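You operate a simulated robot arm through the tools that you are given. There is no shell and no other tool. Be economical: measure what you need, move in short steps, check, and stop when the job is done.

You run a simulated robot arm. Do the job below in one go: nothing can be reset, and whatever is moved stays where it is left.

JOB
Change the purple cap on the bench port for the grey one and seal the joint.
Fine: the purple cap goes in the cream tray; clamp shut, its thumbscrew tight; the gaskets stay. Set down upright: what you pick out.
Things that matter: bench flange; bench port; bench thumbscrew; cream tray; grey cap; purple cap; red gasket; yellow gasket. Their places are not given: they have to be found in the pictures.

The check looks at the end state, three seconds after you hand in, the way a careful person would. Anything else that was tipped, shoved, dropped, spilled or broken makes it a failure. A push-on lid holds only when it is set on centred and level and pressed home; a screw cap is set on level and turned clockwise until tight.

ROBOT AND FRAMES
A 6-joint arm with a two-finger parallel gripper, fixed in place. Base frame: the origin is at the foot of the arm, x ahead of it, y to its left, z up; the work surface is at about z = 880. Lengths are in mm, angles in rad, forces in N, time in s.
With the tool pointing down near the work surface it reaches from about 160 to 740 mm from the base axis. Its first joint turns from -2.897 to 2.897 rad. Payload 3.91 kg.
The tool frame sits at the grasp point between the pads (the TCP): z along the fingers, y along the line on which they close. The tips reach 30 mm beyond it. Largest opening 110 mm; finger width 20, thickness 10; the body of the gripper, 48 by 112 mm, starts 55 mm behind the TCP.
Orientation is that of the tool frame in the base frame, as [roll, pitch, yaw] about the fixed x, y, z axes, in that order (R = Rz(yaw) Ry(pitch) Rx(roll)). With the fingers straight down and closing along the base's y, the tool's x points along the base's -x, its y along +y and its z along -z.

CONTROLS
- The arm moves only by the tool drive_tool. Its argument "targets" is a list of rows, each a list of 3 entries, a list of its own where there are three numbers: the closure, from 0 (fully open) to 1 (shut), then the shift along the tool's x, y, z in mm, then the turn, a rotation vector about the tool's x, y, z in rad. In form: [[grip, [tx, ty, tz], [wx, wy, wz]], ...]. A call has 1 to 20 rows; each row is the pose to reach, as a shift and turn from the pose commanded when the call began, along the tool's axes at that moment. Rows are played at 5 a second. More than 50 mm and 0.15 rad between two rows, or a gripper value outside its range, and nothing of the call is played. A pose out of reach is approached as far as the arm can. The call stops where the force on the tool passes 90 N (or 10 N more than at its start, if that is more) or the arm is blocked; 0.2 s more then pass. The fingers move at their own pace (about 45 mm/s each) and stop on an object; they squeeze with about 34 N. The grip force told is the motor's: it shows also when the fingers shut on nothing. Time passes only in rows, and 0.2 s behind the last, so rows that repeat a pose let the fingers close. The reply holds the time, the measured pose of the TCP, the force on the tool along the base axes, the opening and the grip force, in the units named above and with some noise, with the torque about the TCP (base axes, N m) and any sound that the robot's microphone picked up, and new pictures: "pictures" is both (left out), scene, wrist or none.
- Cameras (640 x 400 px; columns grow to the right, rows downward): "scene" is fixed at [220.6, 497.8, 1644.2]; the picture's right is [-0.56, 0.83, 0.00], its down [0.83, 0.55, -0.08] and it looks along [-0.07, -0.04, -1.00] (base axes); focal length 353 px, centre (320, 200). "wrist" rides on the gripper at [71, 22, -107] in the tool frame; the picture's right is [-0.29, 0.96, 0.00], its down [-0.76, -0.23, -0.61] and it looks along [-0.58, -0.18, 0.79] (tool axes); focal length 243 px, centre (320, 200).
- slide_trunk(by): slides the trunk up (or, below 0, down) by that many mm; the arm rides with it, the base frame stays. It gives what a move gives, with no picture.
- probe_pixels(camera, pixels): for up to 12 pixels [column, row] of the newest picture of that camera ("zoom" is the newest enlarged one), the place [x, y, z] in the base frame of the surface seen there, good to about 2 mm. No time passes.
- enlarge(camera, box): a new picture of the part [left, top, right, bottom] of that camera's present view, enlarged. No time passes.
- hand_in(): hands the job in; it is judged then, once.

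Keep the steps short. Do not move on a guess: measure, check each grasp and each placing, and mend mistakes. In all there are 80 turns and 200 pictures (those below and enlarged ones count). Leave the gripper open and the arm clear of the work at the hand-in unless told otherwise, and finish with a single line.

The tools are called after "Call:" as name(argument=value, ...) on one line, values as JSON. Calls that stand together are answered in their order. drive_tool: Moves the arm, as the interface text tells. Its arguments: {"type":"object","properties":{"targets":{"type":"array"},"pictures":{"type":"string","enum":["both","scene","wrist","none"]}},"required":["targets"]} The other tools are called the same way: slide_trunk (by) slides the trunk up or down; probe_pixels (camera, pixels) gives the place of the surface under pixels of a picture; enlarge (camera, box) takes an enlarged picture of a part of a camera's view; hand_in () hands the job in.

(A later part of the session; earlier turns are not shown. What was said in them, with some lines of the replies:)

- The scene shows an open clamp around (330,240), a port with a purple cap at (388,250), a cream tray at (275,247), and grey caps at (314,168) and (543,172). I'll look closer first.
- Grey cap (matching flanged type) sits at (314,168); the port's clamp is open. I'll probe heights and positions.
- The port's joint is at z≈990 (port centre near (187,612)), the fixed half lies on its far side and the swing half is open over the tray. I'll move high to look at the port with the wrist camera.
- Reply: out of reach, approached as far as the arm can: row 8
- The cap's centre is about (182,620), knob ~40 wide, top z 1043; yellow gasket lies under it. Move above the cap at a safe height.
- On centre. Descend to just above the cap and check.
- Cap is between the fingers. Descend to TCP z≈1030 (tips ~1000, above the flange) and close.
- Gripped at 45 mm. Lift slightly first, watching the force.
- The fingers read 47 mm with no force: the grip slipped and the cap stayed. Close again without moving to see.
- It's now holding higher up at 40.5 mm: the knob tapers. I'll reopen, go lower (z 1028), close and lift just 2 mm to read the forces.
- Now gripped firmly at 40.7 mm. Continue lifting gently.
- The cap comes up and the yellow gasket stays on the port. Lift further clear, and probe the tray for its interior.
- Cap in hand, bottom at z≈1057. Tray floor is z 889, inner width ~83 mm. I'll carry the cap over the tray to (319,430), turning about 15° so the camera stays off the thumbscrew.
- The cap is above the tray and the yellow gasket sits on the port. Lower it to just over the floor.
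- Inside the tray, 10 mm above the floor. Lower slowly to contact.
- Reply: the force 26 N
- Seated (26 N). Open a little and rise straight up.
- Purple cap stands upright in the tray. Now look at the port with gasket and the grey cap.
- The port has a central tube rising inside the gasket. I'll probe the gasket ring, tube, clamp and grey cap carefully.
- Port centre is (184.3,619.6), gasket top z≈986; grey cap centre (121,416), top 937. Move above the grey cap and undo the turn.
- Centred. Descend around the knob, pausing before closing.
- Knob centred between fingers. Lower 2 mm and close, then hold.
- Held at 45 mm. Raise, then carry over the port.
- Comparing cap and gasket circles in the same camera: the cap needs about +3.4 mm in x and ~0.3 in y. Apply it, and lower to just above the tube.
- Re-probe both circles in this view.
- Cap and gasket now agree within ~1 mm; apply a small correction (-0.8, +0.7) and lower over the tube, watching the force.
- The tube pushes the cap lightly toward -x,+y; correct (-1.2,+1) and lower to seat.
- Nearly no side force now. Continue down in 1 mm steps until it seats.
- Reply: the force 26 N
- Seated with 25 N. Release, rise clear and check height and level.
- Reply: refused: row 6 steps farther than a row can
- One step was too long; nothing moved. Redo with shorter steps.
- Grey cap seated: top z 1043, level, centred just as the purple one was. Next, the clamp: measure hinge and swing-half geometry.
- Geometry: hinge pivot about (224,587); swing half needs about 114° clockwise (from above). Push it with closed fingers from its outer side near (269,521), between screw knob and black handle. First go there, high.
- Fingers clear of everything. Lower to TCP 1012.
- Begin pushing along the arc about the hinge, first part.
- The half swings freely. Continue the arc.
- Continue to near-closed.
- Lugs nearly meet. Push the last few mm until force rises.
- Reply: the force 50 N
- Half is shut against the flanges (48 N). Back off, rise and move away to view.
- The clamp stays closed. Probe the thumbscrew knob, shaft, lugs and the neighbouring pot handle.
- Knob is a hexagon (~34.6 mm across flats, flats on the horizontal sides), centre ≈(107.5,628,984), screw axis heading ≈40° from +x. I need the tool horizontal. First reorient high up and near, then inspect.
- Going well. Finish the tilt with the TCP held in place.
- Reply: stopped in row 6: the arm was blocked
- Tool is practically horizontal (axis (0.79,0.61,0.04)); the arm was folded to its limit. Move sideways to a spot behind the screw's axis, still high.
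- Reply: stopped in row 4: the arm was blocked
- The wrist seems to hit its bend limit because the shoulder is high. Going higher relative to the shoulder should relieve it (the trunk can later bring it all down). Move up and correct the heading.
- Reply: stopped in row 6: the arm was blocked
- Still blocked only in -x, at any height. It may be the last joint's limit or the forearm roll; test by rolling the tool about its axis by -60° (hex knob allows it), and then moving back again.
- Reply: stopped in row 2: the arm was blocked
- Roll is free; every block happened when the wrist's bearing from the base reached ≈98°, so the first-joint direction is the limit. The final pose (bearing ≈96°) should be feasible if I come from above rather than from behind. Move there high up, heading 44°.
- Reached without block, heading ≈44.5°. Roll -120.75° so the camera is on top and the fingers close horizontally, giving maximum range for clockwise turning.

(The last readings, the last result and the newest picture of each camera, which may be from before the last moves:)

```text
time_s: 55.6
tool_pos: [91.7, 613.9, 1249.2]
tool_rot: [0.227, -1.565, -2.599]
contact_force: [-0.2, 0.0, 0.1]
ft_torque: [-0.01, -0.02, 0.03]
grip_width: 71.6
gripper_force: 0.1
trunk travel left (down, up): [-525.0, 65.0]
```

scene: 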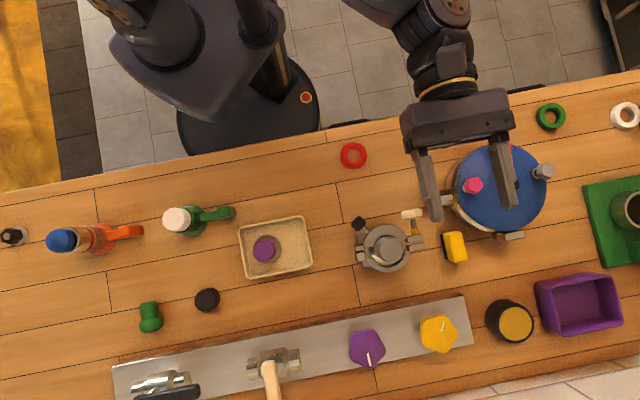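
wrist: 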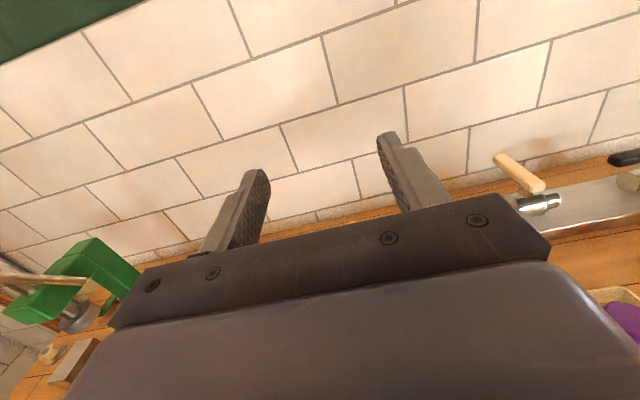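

Now slide the trunk down in stages; first by 180.

Call:
slide_trunk(by=-180)

Call:
drive_tool(targets=[[0.35, [0, 0, 0], [0, 0, 0]]])

Call:
enlarge(camera="scene", box=[362, 160, 490, 260])

```text
time_s: 57.6
tool_pos: [91.1, 613.1, 1067.8]
tool_rot: [-0.227, -1.565, -2.142]
contact_force: [0.5, -0.1, 0.2]
ft_torque: [0.03, 0.0, -0.01]
grip_width: 71.6
gripper_force: 0.0
trunk travel left (down, up): [-345.0, 245.0]
```

```text
time_s: 58.0
tool_pos: [91.3, 614.2, 1068.7]
tool_rot: [-0.216, -1.567, -2.152]
contact_force: [-0.2, 0.2, 0.5]
ft_torque: [0.02, 0.0, 0.02]
grip_width: 71.4
gripper_force: 0.0
trunk travel left (down, up): [-345.0, 245.0]
```

scene: 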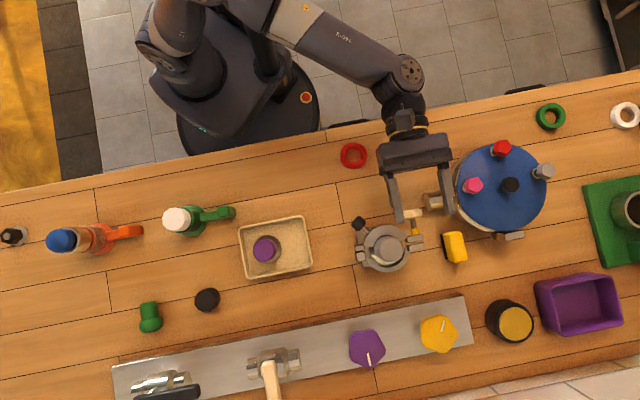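
wrist: 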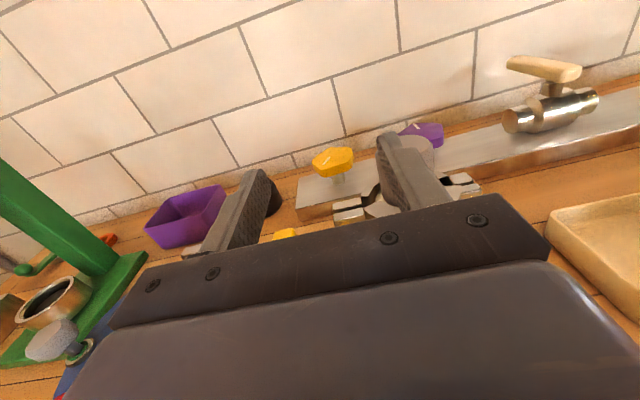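

```text
4.00 times, centred on (426, 210) of scene
```

zoom: 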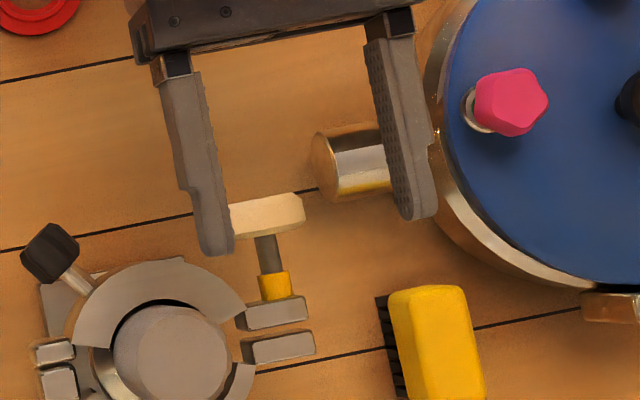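

Fingers straddle the knob from above. Probe fingertips and knob in this same view for lateral alignment.

Call:
probe_pixels(camera="zoom", pixels=[[226, 238], [210, 240], [407, 210], [428, 208], [185, 85], [395, 60], [268, 217], [296, 200], [298, 225], [270, 255], [240, 205], [276, 285]])

```text
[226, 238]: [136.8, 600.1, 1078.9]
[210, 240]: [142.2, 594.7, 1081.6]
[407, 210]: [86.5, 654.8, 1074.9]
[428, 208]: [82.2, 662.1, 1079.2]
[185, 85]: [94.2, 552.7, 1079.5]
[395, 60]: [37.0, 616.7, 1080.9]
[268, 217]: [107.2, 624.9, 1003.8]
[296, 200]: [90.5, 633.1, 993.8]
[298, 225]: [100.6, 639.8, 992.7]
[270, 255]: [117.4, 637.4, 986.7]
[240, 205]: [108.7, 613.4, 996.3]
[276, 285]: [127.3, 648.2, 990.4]
```

Aligned laterally within ~1–2 mm, knob 19 mm beyond the TCP. Narrow the opening to ~55 mm, shift 1.5 mm, then slide down to axis height.

Call:
drive_tool(targets=[[0.5, [0, -1.5, 0], [0, 0, 0]], [0.5, [0, -1.5, 0], [0, 0, 0]]], pictures="none")

Call:
slide_trunk(by=-60)

Call:
enlarge(camera="scene", box=[362, 160, 490, 260])

```text
time_s: 58.6
tool_pos: [90.0, 616.2, 1068.1]
tool_rot: [-0.218, -1.564, -2.154]
contact_force: [0.0, -0.7, 0.5]
ft_torque: [0.0, -0.03, 0.01]
grip_width: 55.1
gripper_force: 0.1
trunk travel left (down, up): [-345.0, 245.0]
```

```text
time_s: 59.6
tool_pos: [90.7, 615.3, 1008.1]
tool_rot: [-0.225, -1.566, -2.146]
contact_force: [0.1, -0.2, -0.3]
ft_torque: [0.01, 0.0, -0.01]
grip_width: 54.8
gripper_force: 0.1
trunk travel left (down, up): [-285.0, 305.0]
```

```text
4.00 times, centred on (426, 210) of scene
```

zoom: 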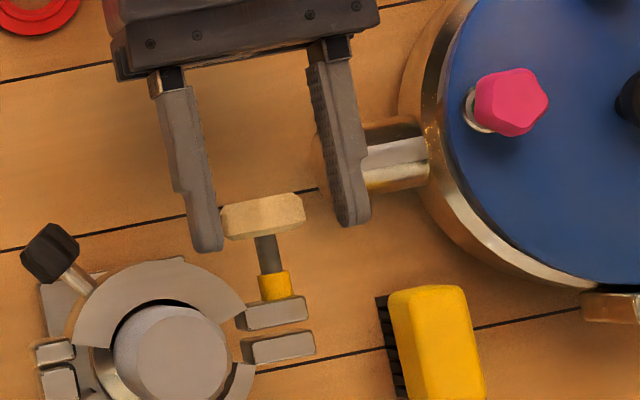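

The left gap is smaller than the right. Probe to measure.

Call:
probe_pixels(camera="zoom", pixels=[[218, 240], [200, 243], [345, 215], [362, 212], [226, 225], [302, 210], [265, 215], [270, 255], [274, 287], [225, 210], [300, 198]])

```text
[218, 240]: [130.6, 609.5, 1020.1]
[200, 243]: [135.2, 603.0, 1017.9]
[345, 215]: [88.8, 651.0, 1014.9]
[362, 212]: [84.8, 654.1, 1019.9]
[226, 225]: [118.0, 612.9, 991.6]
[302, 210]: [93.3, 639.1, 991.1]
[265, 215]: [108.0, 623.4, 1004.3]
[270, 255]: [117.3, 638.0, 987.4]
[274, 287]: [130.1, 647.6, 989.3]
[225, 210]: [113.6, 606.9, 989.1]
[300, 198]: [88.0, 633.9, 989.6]
```

Lateral error about 1 mm; undo 1.2 mm of the shift and slide the last 24 mm.

Call:
drive_tool(targets=[[0.5, [0, 1.2, 0], [0, 0, 0]]], pictures="none")

Call:
slide_trunk(by=-24)

Call:
enlarge(camera="scene", box=[378, 180, 458, 240])

Call:
enlarge(camera="wrist", box=[160, 60, 480, 260])

```text
time_s: 60.0
tool_pos: [90.1, 614.4, 1009.4]
tool_rot: [-0.221, -1.566, -2.15]
contact_force: [-0.4, 0.2, -0.6]
ft_torque: [-0.01, 0.0, 0.01]
grip_width: 55.0
gripper_force: 0.1
trunk travel left (down, up): [-285.0, 305.0]
```

```text
time_s: 60.7
tool_pos: [91.9, 616.2, 985.1]
tool_rot: [-0.226, -1.567, -2.141]
contact_force: [0.5, 0.7, 0.8]
ft_torque: [0.02, 0.02, -0.04]
grip_width: 55.2
gripper_force: 0.2
trunk travel left (down, up): [-261.0, 329.0]
```

```text
6.67 times, centred on (418, 210) of scene
```

zoom: 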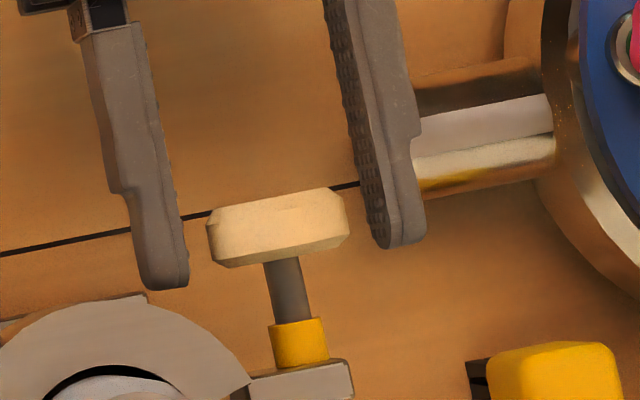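

```text
2.00 times, centred on (320, 160) of wrist
```

zoom: 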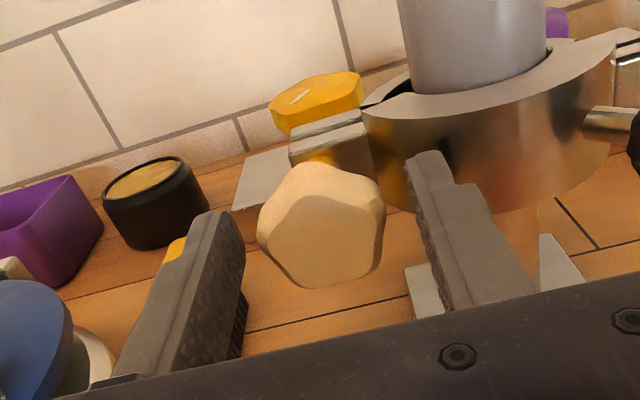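

The knob is a pentagon (point up), well centred between the fingers. Roll -18° so one pad lies on a face, then close and check.

Call:
drive_tool(targets=[[0.5, [0, 0, 0], [0, 0, -0.15]], [0.5, [0, 0, 0], [0, 0, -0.314]], [1, [0, 0, 0], [0, 0, -0.314]], [1, [0, 0, 0], [0, 0, -0.314]], [1, [0, 0, 0], [0, 0, -0.314]], [1, [0, 0, 0], [0, 0, -0.314]]], pictures="wrist")

Call:
enlarge(camera="wrist", box=[160, 60, 480, 260])

```text
refused: row 2 steps farther than a row can; nothing moved
```

```text
2.00 times, centred on (320, 160) of wrist
```

zoom: 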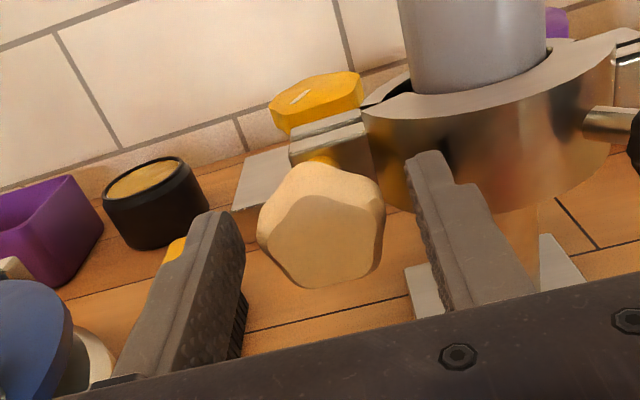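

Call:
drive_tool(targets=[[0.5, [0, 0, 0], [0, 0, -0.1]], [0.5, [0, 0, 0], [0, 0, -0.2]], [0.5, [0, 0, 0], [0, 0, -0.314]], [1, [0, 0, 0], [0, 0, -0.314]], [1, [0, 0, 0], [0, 0, -0.314]], [1, [0, 0, 0], [0, 0, -0.314]], [1, [0, 0, 0], [0, 0, -0.314]]], pictures="wrist")

Call:
enlarge(camera="wrist", box=[160, 60, 480, 260])

```text
time_s: 62.3
tool_pos: [90.0, 614.3, 983.7]
tool_rot: [1.554, -1.26, 2.36]
contact_force: [-0.8, 1.0, 0.5]
ft_torque: [-0.19, 0.13, 0.24]
grip_width: 36.4
gripper_force: 45.1
trunk travel left (down, up): [-261.0, 329.0]
```

wrist: 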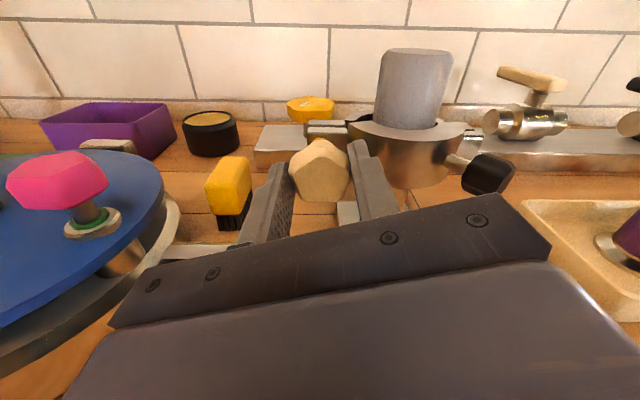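

```text
2.00 times, centred on (320, 160) of wrist
```

zoom: 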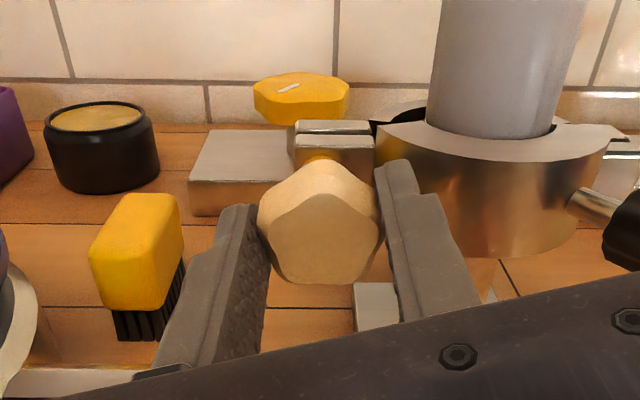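

Well gripped (36.4 mm, no side force). Turn clockwise (+z) 0.9 rad and read torque.

Call:
drive_tool(targets=[[1, [0, 0, 0], [0, 0, 0.14]], [1, [0, 0, 0], [0, 0, 0.28]], [1, [0, 0, 0], [0, 0, 0.42]], [1, [0, 0, 0], [0, 0, 0.56]], [1, [0, 0, 0], [0, 0, 0.7]], [1, [0, 0, 0], [0, 0, 0.84]]], pictures="wrist")

Call:
enlarge(camera="wrist", box=[160, 60, 480, 260])

```text
time_s: 63.7
tool_pos: [92.5, 612.8, 984.4]
tool_rot: [-1.56, -1.042, -0.81]
contact_force: [1.7, -14.4, -5.5]
ft_torque: [-0.28, 0.2, -0.14]
grip_width: 36.4
gripper_force: 44.8
trunk travel left (down, up): [-261.0, 329.0]
```

wrist: 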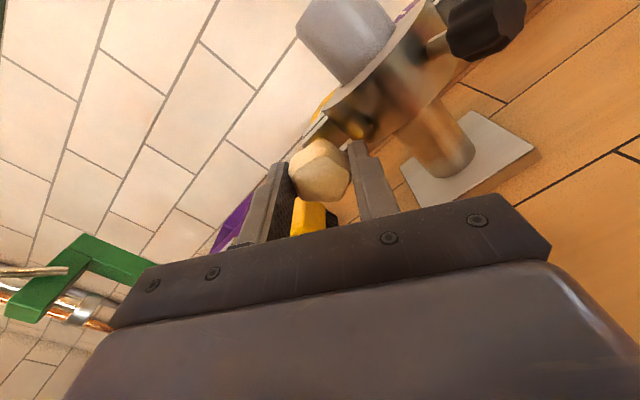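

```text
2.00 times, centred on (320, 160) of wrist
```

zoom: 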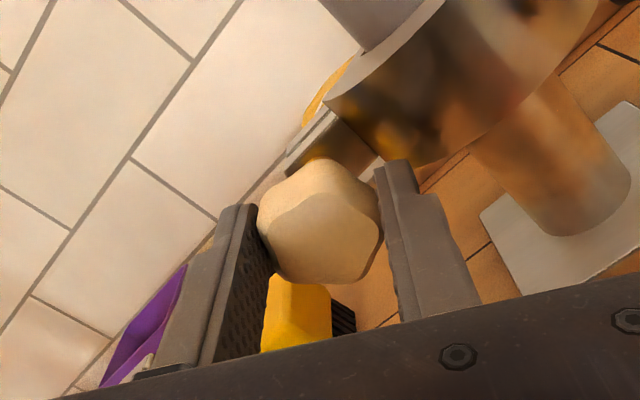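

The knob turns with the gripper, torque low. Continue turning.

Call:
drive_tool(targets=[[1, [0, 0, 0], [0, 0, 0.14]], [1, [0, 0, 0], [0, 0, 0.28]], [1, [0, 0, 0], [0, 0, 0.42]], [1, [0, 0, 0], [0, 0, 0.56]], [1, [0, 0, 0], [0, 0, 0.7]], [1, [0, 0, 0], [0, 0, 0.84]], [1, [0, 0, 0], [0, 0, 0.98]]], pictures="wrist")

Call:
drive_tool(targets=[[1, [0, 0, 0], [0, 0, 0.14]], [1, [0, 0, 0], [0, 0, 0.28]], [1, [0, 0, 0], [0, 0, 0.42]], [1, [0, 0, 0], [0, 0, 0.56]], [1, [0, 0, 0], [0, 0, 0.7]]])

```text
time_s: 65.3
tool_pos: [92.3, 612.9, 982.5]
tool_rot: [-1.57, -0.06, -0.803]
contact_force: [9.8, -27.0, -23.8]
ft_torque: [-0.33, 0.24, -0.64]
grip_width: 36.1
gripper_force: 44.9
trunk travel left (down, up): [-261.0, 329.0]
```

wrist: 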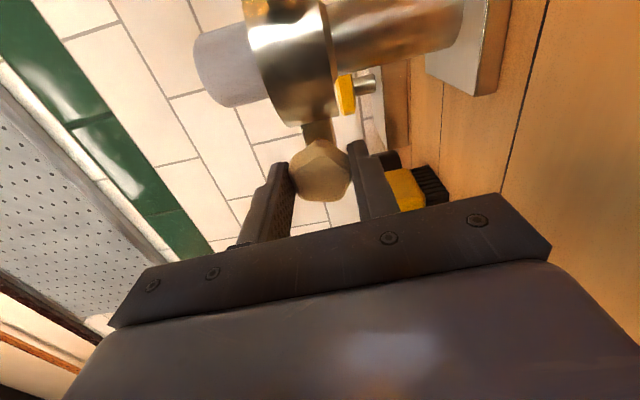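

```text
time_s: 66.5
tool_pos: [92.8, 613.7, 980.9]
tool_rot: [-1.576, 0.637, -0.804]
contact_force: [11.9, -22.2, -31.2]
ft_torque: [-0.54, 0.47, -0.29]
grip_width: 36.5
gripper_force: 44.6
trunk travel left (down, up): [-261.0, 329.0]
```

scene: 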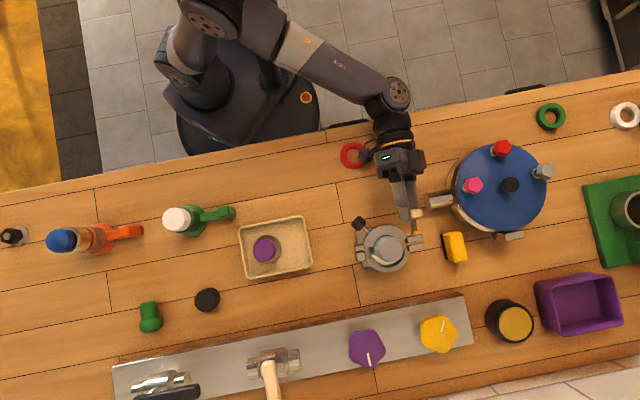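
wrist: 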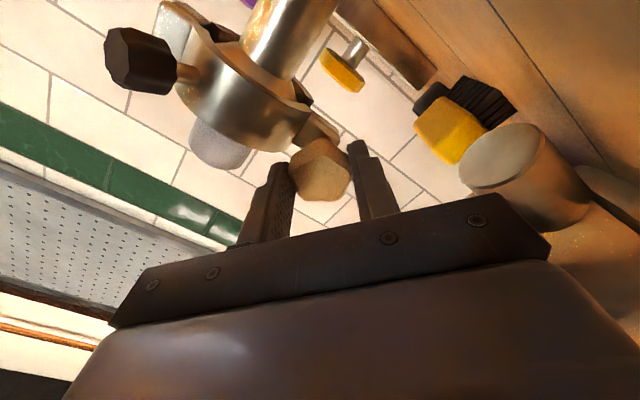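

2.5 rad turned; side force has grown to ~40 N from a slight axis offset. Shift the tool (3.4,0.9) to relieve it and keep turning.

Call:
drive_tool(targets=[[1, [1.7, 0.5, 0], [0, 0, 0]], [1, [3.4, 0.9, 0], [0, 0, 0]], [1, [3.4, 0.9, 0], [0, 0, 0.14]], [1, [3.4, 0.9, 0], [0, 0, 0.28]], [1, [3.4, 0.9, 0], [0, 0, 0.42]], [1, [3.4, 0.9, 0], [0, 0, 0.56]]], pictures="none")

Call:
drive_tool(targets=[[1, [0, 0, 0], [0, 0, 0.14]], [1, [0, 0, 0], [0, 0, 0.28]], [1, [0, 0, 0], [0, 0, 0.42]], [1, [0, 0, 0], [0, 0, 0.56]]], pictures="wrist")

```text
time_s: 67.9
tool_pos: [91.8, 613.6, 981.3]
tool_rot: [-1.566, 1.194, -0.79]
contact_force: [2.6, -6.1, -10.6]
ft_torque: [-5.3, 1.77, 2.86]
grip_width: 36.6
gripper_force: 44.7
trunk travel left (down, up): [-261.0, 329.0]
```

```text
time_s: 68.9
tool_pos: [91.2, 614.1, 983.2]
tool_rot: [1.523, 1.385, 2.296]
contact_force: [-6.1, 7.7, -0.8]
ft_torque: [-0.67, -1.05, 0.43]
grip_width: 36.7
gripper_force: 44.8
trunk travel left (down, up): [-261.0, 329.0]
```

wrist: 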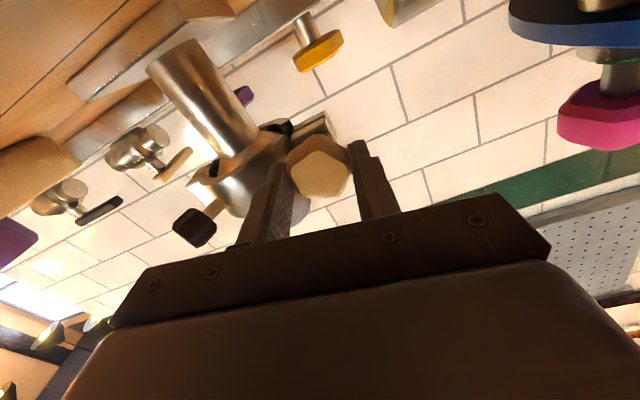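

Resisting torque appeared. Check whether the knob still turns with the pads.

Call:
enlarge(camera="wrist", box=[240, 110, 400, 230])

Call:
drive_tool(targets=[[1, [0, 0, 0], [0, 0, 0]]], pictures="none")

Call:
enlarge(camera="scene", box=[378, 190, 442, 250])

```text
3.33 times, centred on (320, 170) of wrist
```

zoom: 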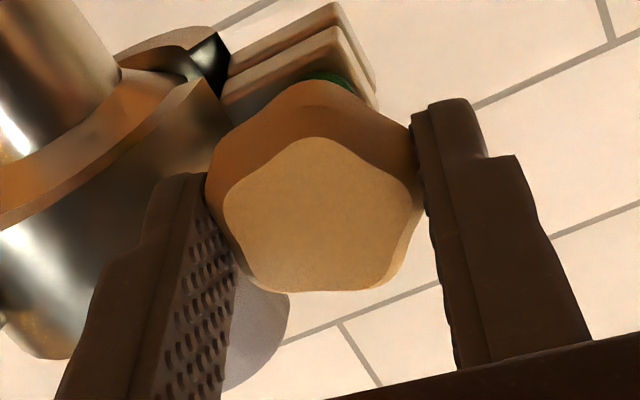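

```text
time_s: 69.3
tool_pos: [91.6, 613.0, 982.6]
tool_rot: [1.528, 1.383, 2.3]
contact_force: [-5.8, 11.6, 3.1]
ft_torque: [0.09, -1.0, 0.62]
grip_width: 36.9
gripper_force: 45.4
trunk travel left (down, up): [-261.0, 329.0]
```

```text
6.67 times, centred on (410, 220) of scene
```

zoom: 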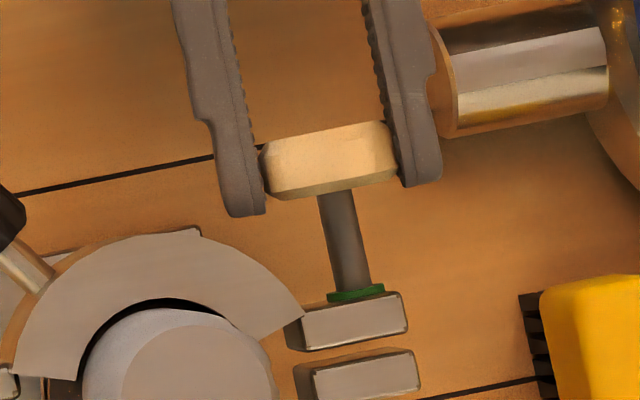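

The collar under the knob changed from yellow to green and torque peaked ~2.5 N m: tight. Open the fingers and slide the trunk straight up.

Call:
drive_tool(targets=[[0.5, [0, 0, 0], [0, 0, 0]], [0.5, [0, 0, 0], [0, 0, 0]], [0.5, [0, 0, 0], [0, 0, 0]]], pictures="wrist")

Call:
enlarge(camera="wrist", box=[200, 90, 440, 250])

```text
time_s: 70.1
tool_pos: [93.0, 612.9, 981.9]
tool_rot: [1.541, 1.385, 2.315]
contact_force: [0.3, -0.3, -0.8]
ft_torque: [0.03, 0.0, -0.01]
grip_width: 54.9
gripper_force: 0.0
trunk travel left (down, up): [-261.0, 329.0]
```

wrist: 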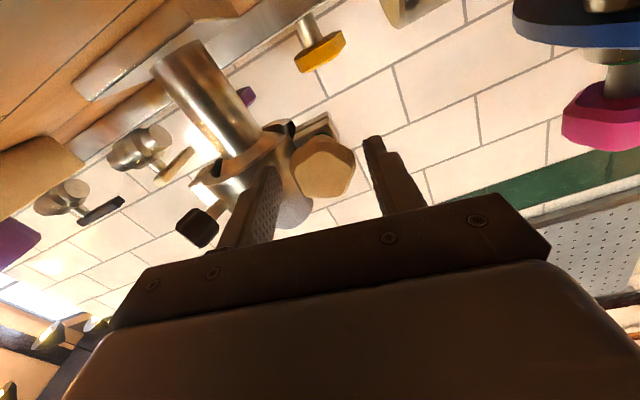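

```text
2.50 times, centred on (320, 170) of wrist
```

zoom: 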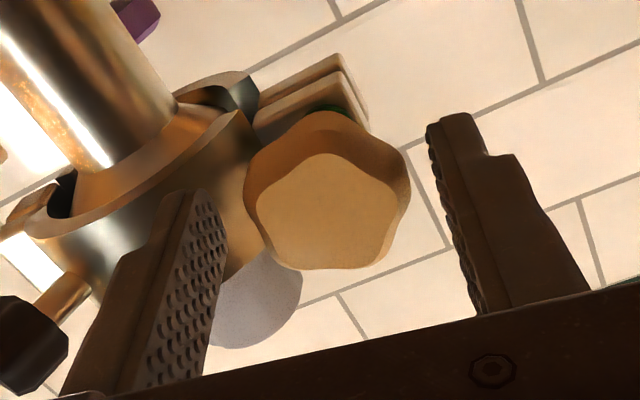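

Free of the knob on both sides. Slide up.

Call:
slide_trunk(by=200)

Call:
drive_tool(targets=[[0.3, [0, 0, 0], [0, 0, 0]]], pictures="scene")

Call:
enlarge(camera="scene", box=[342, 190, 438, 290])

```text
time_s: 72.3
tool_pos: [92.7, 614.1, 1181.2]
tool_rot: [1.541, 1.384, 2.312]
contact_force: [-0.4, -0.7, -0.1]
ft_torque: [-0.02, 0.0, 0.02]
grip_width: 54.9
gripper_force: 0.0
trunk travel left (down, up): [-461.0, 129.0]
```

```text
time_s: 72.7
tool_pos: [92.7, 614.0, 1182.5]
tool_rot: [1.541, 1.384, 2.314]
contact_force: [-0.9, -0.8, 0.3]
ft_torque: [0.01, 0.0, -0.01]
grip_width: 76.9
gripper_force: 0.0
trunk travel left (down, up): [-461.0, 129.0]
```

scene: 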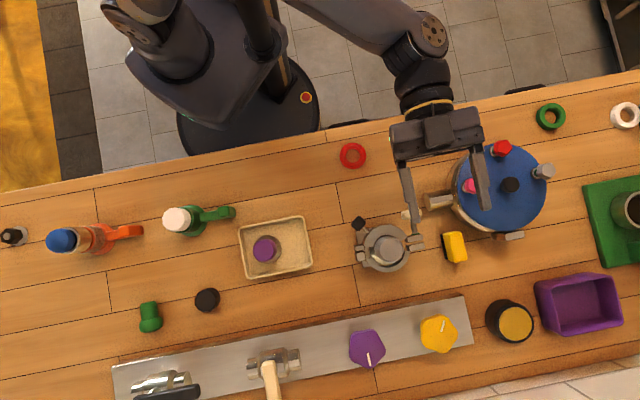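

```text
4.00 times, centred on (390, 240) of scene
```

zoom: 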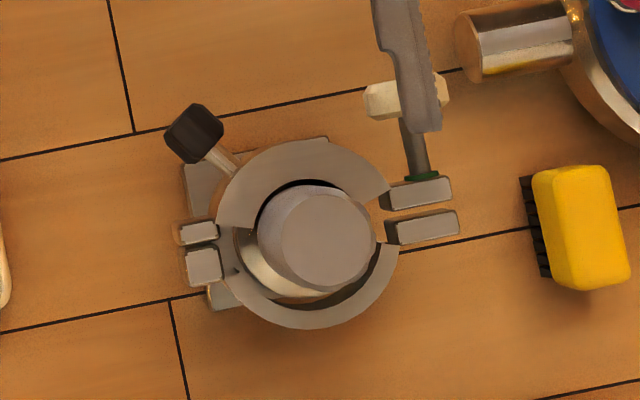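

Collar green, cap, clamp and tray are all as wanted. Raise the trunk more, open fully, and take a final look.

Call:
slide_trunk(by=120)

Call:
drive_tool(targets=[[0, [0, -30, 0], [0, 0, 0]], [0, [0, -60, 0], [0, 0, 0]], [0, [0, -100, 0], [0, 0, 0]], [0, [0, -140, 0], [0, 0, 0]], [0, [0, -140, -40], [0, 0, 0]], [0, [0, -140, -80], [0, 0, 0]]], pictures="scene")

Call:
enlarge(camera="scene", box=[342, 190, 438, 290])

Call:
probe_pixels(camera="scene", pixels=[[392, 250], [383, 250], [401, 250], [392, 241], [392, 259], [265, 248]])

```text
time_s: 74.2
tool_pos: [91.5, 613.0, 1302.3]
tool_rot: [1.543, 1.385, 2.315]
contact_force: [0.7, 0.3, 0.1]
ft_torque: [-0.02, 0.01, -0.03]
grip_width: 76.9
gripper_force: 0.1
trunk travel left (down, up): [-581.0, 9.0]
```

```text
time_s: 75.6
tool_pos: [128.2, 460.8, 1275.0]
tool_rot: [1.54, 1.385, 2.312]
contact_force: [-0.2, -0.1, -0.1]
ft_torque: [0.0, 0.04, 0.01]
grip_width: 109.9
gripper_force: 0.1
trunk travel left (down, up): [-581.0, 9.0]
```

scene: 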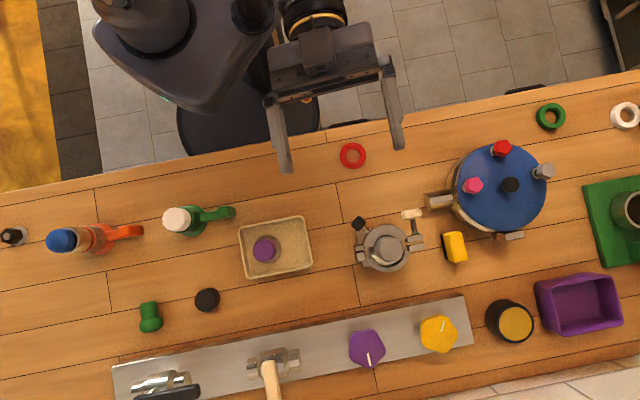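

```text
4.00 times, centred on (390, 240) of scene
```

zoom: 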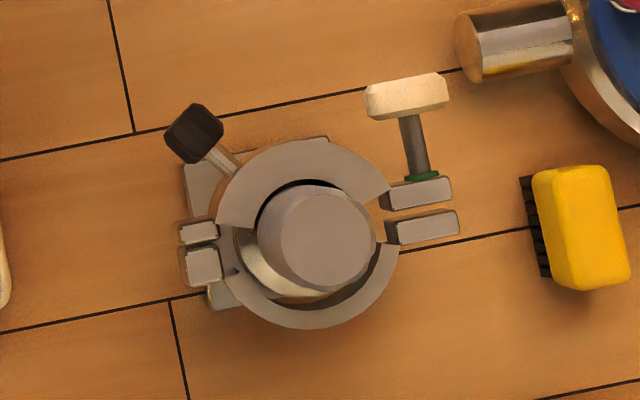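

```text
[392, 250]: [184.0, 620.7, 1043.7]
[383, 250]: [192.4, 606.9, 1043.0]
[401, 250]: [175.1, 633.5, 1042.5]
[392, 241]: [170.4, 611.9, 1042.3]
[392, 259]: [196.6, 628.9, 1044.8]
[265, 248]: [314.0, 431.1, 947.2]
```

Grey cap is level and seated (top z ≈1043 all over). The clamp is shut with its screw collar showing green, the purple cap stands upright in the cream tray, the yellow gasket is still in the joint and the red one is untouched. The arm is clear and the gripper open, so I'm handing in.

Call:
hand_in()

```text
The job is handed in.
```

The grey cap is sealed on the bench port with the clamp shut and its thumbscrew tight, the purple cap stands upright in the cream tray, and both gaskets stayed where they were.
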